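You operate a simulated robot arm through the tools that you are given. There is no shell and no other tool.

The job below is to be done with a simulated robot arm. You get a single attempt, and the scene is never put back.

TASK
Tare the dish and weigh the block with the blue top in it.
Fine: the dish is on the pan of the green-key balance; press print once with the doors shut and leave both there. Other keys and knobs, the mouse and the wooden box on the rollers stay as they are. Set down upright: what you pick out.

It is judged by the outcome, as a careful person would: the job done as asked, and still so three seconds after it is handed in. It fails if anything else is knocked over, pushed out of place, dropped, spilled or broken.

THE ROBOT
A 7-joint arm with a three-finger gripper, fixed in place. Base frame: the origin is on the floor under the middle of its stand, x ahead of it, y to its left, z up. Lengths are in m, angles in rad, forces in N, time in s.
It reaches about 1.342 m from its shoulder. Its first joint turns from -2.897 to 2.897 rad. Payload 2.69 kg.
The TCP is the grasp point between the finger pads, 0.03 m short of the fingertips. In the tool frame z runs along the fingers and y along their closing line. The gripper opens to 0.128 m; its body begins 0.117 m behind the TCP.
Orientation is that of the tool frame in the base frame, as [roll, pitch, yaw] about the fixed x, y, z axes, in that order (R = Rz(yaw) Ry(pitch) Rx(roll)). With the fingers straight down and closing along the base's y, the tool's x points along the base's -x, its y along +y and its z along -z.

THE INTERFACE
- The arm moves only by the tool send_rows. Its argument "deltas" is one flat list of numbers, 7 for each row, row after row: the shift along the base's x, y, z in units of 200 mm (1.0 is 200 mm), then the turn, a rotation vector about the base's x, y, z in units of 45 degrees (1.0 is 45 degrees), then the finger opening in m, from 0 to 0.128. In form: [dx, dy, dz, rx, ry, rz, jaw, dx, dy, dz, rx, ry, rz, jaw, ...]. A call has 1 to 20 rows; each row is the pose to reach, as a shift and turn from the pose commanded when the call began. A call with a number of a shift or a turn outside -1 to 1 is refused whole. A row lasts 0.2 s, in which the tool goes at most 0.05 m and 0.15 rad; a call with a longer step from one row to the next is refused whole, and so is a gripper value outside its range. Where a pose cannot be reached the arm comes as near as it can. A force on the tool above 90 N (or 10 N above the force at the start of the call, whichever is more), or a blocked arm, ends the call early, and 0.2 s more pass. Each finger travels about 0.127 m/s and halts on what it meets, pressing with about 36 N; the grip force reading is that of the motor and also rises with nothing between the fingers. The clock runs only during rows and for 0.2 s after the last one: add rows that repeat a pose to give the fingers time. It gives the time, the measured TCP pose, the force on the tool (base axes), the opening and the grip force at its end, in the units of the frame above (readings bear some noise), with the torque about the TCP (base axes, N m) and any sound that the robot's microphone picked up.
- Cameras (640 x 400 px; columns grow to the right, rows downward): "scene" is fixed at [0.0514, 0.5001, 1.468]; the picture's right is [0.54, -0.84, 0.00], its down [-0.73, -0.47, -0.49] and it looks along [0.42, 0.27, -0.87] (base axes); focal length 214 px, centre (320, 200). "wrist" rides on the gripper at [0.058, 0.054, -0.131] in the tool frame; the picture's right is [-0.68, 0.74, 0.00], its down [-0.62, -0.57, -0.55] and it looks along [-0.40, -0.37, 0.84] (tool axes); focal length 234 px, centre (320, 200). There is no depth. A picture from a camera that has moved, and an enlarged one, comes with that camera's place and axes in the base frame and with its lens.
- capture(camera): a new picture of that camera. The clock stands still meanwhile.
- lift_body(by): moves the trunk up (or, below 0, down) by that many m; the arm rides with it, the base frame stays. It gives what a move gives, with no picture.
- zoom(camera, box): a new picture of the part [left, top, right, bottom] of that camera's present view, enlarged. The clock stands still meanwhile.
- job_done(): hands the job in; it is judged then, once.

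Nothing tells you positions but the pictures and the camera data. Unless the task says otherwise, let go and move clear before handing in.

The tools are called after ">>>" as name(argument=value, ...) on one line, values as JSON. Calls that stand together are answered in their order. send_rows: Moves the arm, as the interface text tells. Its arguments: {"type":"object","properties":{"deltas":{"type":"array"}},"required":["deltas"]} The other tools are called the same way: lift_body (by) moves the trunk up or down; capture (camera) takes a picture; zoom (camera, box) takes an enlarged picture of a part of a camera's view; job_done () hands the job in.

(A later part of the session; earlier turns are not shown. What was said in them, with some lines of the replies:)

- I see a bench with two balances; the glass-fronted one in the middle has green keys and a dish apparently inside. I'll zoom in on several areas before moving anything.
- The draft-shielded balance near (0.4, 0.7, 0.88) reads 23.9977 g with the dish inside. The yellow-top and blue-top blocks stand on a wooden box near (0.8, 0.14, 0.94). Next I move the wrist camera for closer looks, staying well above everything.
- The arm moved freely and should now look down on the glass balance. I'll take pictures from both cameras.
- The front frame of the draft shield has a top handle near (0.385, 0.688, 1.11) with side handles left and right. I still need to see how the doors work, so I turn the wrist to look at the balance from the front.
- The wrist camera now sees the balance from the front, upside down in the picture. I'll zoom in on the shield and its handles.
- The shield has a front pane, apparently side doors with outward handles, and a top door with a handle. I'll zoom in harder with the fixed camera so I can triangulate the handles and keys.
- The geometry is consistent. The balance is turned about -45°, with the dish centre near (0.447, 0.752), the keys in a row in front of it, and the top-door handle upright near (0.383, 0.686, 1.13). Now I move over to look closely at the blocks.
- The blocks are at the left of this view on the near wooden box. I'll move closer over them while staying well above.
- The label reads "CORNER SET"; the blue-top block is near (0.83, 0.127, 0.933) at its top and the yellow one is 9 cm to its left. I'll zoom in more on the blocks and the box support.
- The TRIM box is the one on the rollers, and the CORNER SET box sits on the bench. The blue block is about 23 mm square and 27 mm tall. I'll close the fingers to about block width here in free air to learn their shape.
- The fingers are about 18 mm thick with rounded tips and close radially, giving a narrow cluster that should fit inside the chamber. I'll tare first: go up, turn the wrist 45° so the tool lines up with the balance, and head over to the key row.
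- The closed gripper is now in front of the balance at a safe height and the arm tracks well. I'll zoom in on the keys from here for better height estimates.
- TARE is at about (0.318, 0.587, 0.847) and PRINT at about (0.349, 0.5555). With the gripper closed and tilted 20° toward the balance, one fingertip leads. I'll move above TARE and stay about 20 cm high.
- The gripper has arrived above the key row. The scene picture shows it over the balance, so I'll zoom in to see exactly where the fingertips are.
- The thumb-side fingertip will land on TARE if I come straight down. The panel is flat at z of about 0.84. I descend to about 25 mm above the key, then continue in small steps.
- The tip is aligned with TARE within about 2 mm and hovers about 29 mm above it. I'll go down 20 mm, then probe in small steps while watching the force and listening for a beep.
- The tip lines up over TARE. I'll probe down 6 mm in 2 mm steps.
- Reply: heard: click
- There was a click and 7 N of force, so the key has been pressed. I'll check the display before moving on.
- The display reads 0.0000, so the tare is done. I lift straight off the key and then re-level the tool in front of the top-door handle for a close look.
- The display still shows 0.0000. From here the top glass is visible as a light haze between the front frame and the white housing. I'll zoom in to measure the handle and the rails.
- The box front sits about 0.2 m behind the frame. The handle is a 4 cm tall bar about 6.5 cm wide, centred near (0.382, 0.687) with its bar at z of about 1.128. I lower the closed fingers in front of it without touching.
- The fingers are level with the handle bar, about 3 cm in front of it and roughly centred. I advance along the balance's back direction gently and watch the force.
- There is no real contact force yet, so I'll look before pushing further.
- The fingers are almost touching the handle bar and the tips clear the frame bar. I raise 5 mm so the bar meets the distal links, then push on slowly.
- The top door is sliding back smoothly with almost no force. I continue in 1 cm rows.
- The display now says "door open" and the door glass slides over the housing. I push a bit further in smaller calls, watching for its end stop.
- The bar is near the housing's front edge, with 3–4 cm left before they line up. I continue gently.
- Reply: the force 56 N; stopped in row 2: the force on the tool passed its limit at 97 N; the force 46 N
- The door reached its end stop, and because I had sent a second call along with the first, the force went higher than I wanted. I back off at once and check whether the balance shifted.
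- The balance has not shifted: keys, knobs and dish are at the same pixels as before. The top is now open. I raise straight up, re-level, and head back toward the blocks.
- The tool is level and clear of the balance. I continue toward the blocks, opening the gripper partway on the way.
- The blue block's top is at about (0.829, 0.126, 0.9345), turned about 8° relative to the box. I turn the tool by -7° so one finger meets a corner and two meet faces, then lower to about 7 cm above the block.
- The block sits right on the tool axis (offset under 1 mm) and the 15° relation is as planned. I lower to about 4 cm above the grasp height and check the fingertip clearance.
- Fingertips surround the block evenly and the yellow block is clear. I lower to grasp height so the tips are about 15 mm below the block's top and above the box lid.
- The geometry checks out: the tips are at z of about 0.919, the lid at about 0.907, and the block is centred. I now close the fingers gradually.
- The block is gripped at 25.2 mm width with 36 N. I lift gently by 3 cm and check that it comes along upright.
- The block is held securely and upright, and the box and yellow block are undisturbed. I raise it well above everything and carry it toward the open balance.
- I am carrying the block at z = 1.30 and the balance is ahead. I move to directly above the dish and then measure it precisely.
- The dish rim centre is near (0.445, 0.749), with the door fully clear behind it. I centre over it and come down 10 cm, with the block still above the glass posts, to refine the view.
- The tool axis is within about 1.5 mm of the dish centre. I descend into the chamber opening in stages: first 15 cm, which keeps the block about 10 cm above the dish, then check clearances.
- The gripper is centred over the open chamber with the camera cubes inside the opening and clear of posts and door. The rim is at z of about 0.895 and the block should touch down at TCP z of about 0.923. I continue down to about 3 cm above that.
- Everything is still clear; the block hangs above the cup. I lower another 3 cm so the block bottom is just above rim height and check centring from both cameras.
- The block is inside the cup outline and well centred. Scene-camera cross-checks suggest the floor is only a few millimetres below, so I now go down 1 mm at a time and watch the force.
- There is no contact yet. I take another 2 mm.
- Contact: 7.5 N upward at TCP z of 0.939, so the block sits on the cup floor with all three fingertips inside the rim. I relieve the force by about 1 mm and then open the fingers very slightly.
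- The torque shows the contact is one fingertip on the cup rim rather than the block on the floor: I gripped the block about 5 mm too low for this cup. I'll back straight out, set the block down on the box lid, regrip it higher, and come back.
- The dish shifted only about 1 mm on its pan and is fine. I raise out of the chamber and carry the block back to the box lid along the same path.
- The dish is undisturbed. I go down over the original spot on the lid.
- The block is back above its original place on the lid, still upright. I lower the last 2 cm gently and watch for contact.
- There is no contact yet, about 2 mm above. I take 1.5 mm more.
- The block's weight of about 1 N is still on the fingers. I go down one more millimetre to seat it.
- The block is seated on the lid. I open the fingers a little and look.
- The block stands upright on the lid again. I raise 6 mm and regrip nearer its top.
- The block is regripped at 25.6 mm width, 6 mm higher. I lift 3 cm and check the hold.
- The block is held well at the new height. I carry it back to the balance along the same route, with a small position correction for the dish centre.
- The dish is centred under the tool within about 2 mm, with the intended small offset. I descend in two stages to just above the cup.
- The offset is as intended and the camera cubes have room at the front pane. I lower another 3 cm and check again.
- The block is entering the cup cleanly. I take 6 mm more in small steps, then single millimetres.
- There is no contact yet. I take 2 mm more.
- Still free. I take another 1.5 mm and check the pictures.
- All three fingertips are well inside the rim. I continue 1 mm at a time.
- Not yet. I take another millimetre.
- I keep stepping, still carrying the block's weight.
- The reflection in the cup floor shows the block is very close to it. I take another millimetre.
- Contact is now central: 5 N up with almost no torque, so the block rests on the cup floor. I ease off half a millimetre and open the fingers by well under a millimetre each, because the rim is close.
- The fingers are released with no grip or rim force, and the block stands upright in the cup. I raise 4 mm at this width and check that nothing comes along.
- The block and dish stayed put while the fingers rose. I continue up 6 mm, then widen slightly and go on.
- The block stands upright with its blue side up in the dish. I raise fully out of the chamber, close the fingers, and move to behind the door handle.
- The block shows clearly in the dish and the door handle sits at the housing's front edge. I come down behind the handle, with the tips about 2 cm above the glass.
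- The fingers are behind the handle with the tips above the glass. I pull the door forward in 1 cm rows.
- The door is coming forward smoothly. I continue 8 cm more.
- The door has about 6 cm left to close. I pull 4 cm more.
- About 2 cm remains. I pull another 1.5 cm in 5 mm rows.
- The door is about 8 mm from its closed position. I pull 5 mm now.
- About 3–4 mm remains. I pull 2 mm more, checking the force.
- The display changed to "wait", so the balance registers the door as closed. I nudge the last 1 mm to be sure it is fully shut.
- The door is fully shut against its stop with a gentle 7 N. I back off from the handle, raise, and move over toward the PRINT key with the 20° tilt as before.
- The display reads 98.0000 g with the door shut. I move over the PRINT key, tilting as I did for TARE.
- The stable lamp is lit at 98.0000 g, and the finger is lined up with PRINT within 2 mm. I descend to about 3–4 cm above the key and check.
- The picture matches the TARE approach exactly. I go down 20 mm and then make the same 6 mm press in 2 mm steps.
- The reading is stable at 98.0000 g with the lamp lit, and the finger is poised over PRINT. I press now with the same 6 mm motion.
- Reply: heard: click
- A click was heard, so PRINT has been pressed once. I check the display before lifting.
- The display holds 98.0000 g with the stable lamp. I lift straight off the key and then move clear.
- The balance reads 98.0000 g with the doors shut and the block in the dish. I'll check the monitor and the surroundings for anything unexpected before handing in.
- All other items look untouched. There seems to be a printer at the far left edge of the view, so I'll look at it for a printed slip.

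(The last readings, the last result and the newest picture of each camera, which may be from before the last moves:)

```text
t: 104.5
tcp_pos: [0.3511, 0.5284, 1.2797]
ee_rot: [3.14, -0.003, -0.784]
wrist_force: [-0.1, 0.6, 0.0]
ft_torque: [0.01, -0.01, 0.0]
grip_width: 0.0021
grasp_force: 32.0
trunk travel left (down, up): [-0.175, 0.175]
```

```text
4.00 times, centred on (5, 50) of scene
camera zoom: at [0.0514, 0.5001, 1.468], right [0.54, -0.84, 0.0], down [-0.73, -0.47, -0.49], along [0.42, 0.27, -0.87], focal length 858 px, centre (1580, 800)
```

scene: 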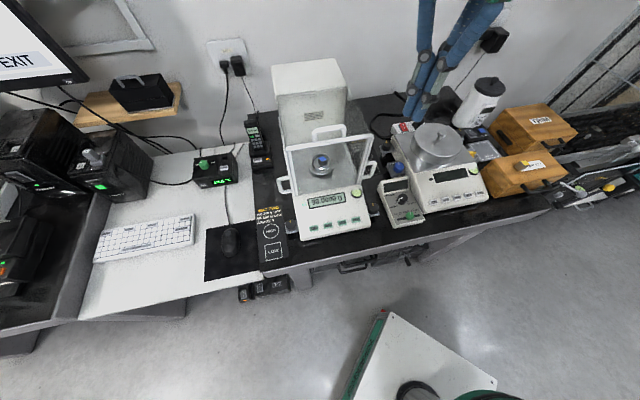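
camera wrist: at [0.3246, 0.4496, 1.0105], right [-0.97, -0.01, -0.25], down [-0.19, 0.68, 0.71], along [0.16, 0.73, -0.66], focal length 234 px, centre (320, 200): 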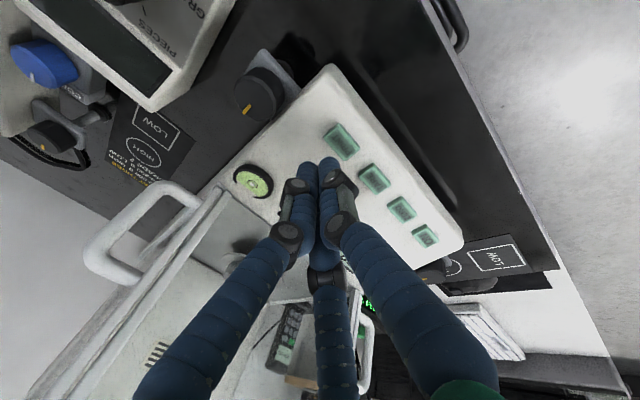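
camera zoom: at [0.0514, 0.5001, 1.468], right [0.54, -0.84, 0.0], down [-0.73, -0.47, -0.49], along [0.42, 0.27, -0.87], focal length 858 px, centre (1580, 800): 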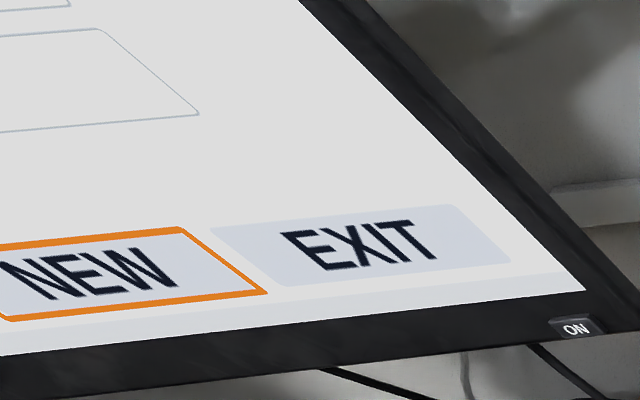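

The printer shows a green lamp and something white at its front slot. I'll zoom in there.

>>> zoom(camera="scene", box=[0, 260, 8, 310])

>>> zoom(camera="scene", box=[0, 240, 10, 400])

```text
8.00 times, centred on (4, 285) of scene
camera zoom: at [0.0514, 0.5001, 1.468], right [0.54, -0.84, 0.0], down [-0.73, -0.47, -0.49], along [0.42, 0.27, -0.87], focal length 1716 px, centre (2848, -480)
```

zoom: 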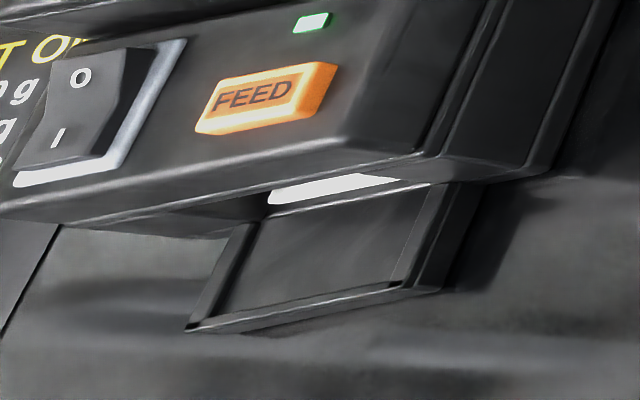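

```text
2.50 times, centred on (5, 320) of scene
camera zoom: at [0.0514, 0.5001, 1.468], right [0.54, -0.84, 0.0], down [-0.73, -0.47, -0.49], along [0.42, 0.27, -0.87], focal length 536 px, centre (1108, -100)
```

zoom: 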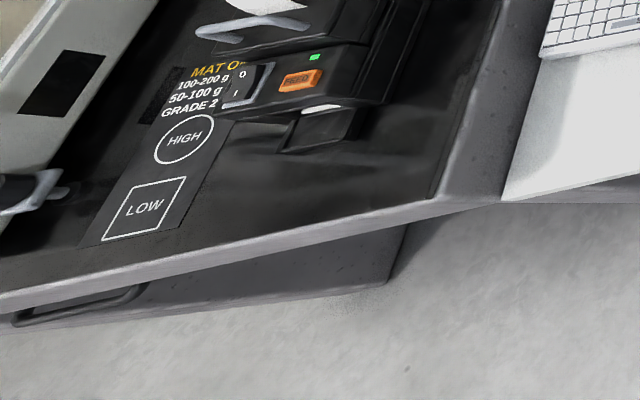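

A white paper edge shows at the printer's output slot, consistent with one print. I move the arm a bit further clear, let a couple of seconds pass, and look again.

>>> send_rows(deltas=[0, -0.15, 0, 0, 0, 0, 0.0, 0, -0.3, 0, 0, 0, 0, 0.0, 0, -0.45, 0, 0, 0, 0, 0.02, 0, -0.6, 0, 0, 0, 0, 0.04, 0, -0.6, 0, 0, 0, 0, 0.04, 0, -0.6, 0, 0, 0, 0, 0.04, 0, -0.6, 0, 0, 0, 0, 0.04, 0, -0.6, 0, 0, 0, 0, 0.04, 0, -0.6, 0, 0, 0, 0, 0.04, 0, -0.6, 0, 0, 0, 0, 0.04])

>>> zoom(camera="scene", box=[0, 260, 8, 310])

>>> zoom(camera="scene", box=[240, 50, 400, 250])

>>> capture(camera="scene")

```text
t: 106.7
tcp_pos: [0.3507, 0.4071, 1.2803]
ee_rot: [-3.141, 0.0, -0.783]
wrist_force: [0.5, -0.9, 0.0]
ft_torque: [0.0, 0.0, 0.03]
grip_width: 0.04
grasp_force: 0.1
trunk travel left (down, up): [-0.175, 0.175]
```

```text
8.00 times, centred on (4, 285) of scene
camera zoom: at [0.0514, 0.5001, 1.468], right [0.54, -0.84, 0.0], down [-0.73, -0.47, -0.49], along [0.42, 0.27, -0.87], focal length 1716 px, centre (2848, -480)
```

zoom: 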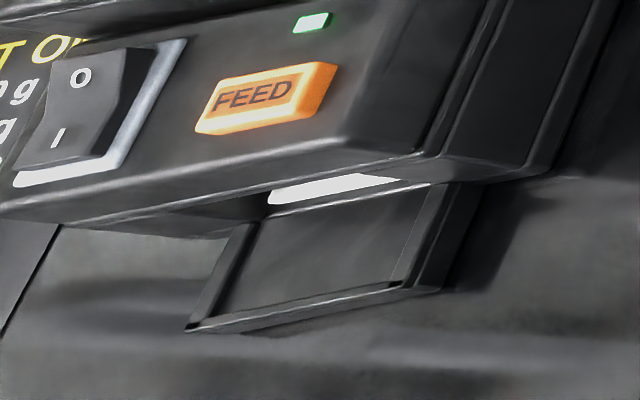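

```text
2.00 times, centred on (320, 150) of scene
camera zoom: at [0.0514, 0.5001, 1.468], right [0.54, -0.84, 0.0], down [-0.73, -0.47, -0.49], along [0.42, 0.27, -0.87], focal length 429 px, centre (320, 300)
```

zoom: 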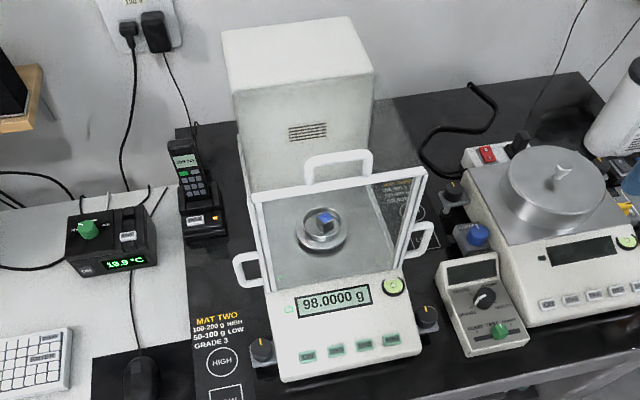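

```text
taken
```

scene: 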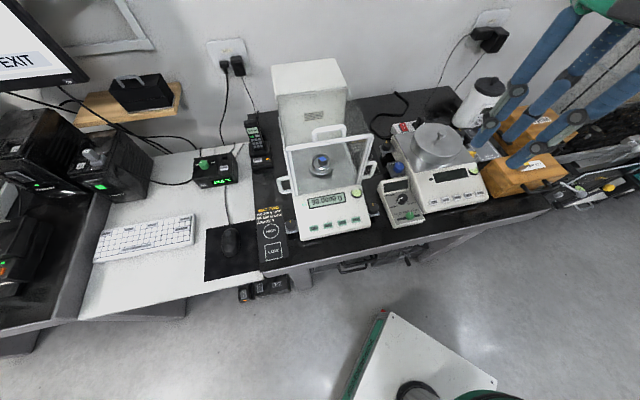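

The block with the blue top is upright in the dish on the pan. All doors are shut and the balance reads a stable 98.0000 g after taring. PRINT was pressed once, with one click heard. I couldn't confirm a new printout: a paper edge shows at the printer slot, but I didn't look there before printing. The arm is clear and nothing else looks disturbed, so I'm handing the job in.

>>> job_done()

```text
The job is handed in.
```

The block with the blue top is upright in the dish on the green-key balance's pan. The balance reads a stable 98.0000 g with the doors shut, after taring the dish to 0.0000.

- **Print:** I pressed PRINT once and heard one click. A paper edge shows at the printer slot, but I never looked there beforehand, so I can't say for certain that a new slip came out.
- **Second placing:** My first grip held the block too low, and one fingertip touched the dish rim. I set the block back on the "CORNER SET" lid, gripped it higher and placed it again. The dish moved about 1 mm on the pan and still sits on it.
- **Door stop:** While opening the top door I pushed it hard against its stop, with a force reading of 97 N. In the pictures, the keys, knobs and dish had not moved.

The mouse, the other keys and knobs, the yellow-top block and the TRIM box on the rollers look as they were. The arm is clear of the bench.
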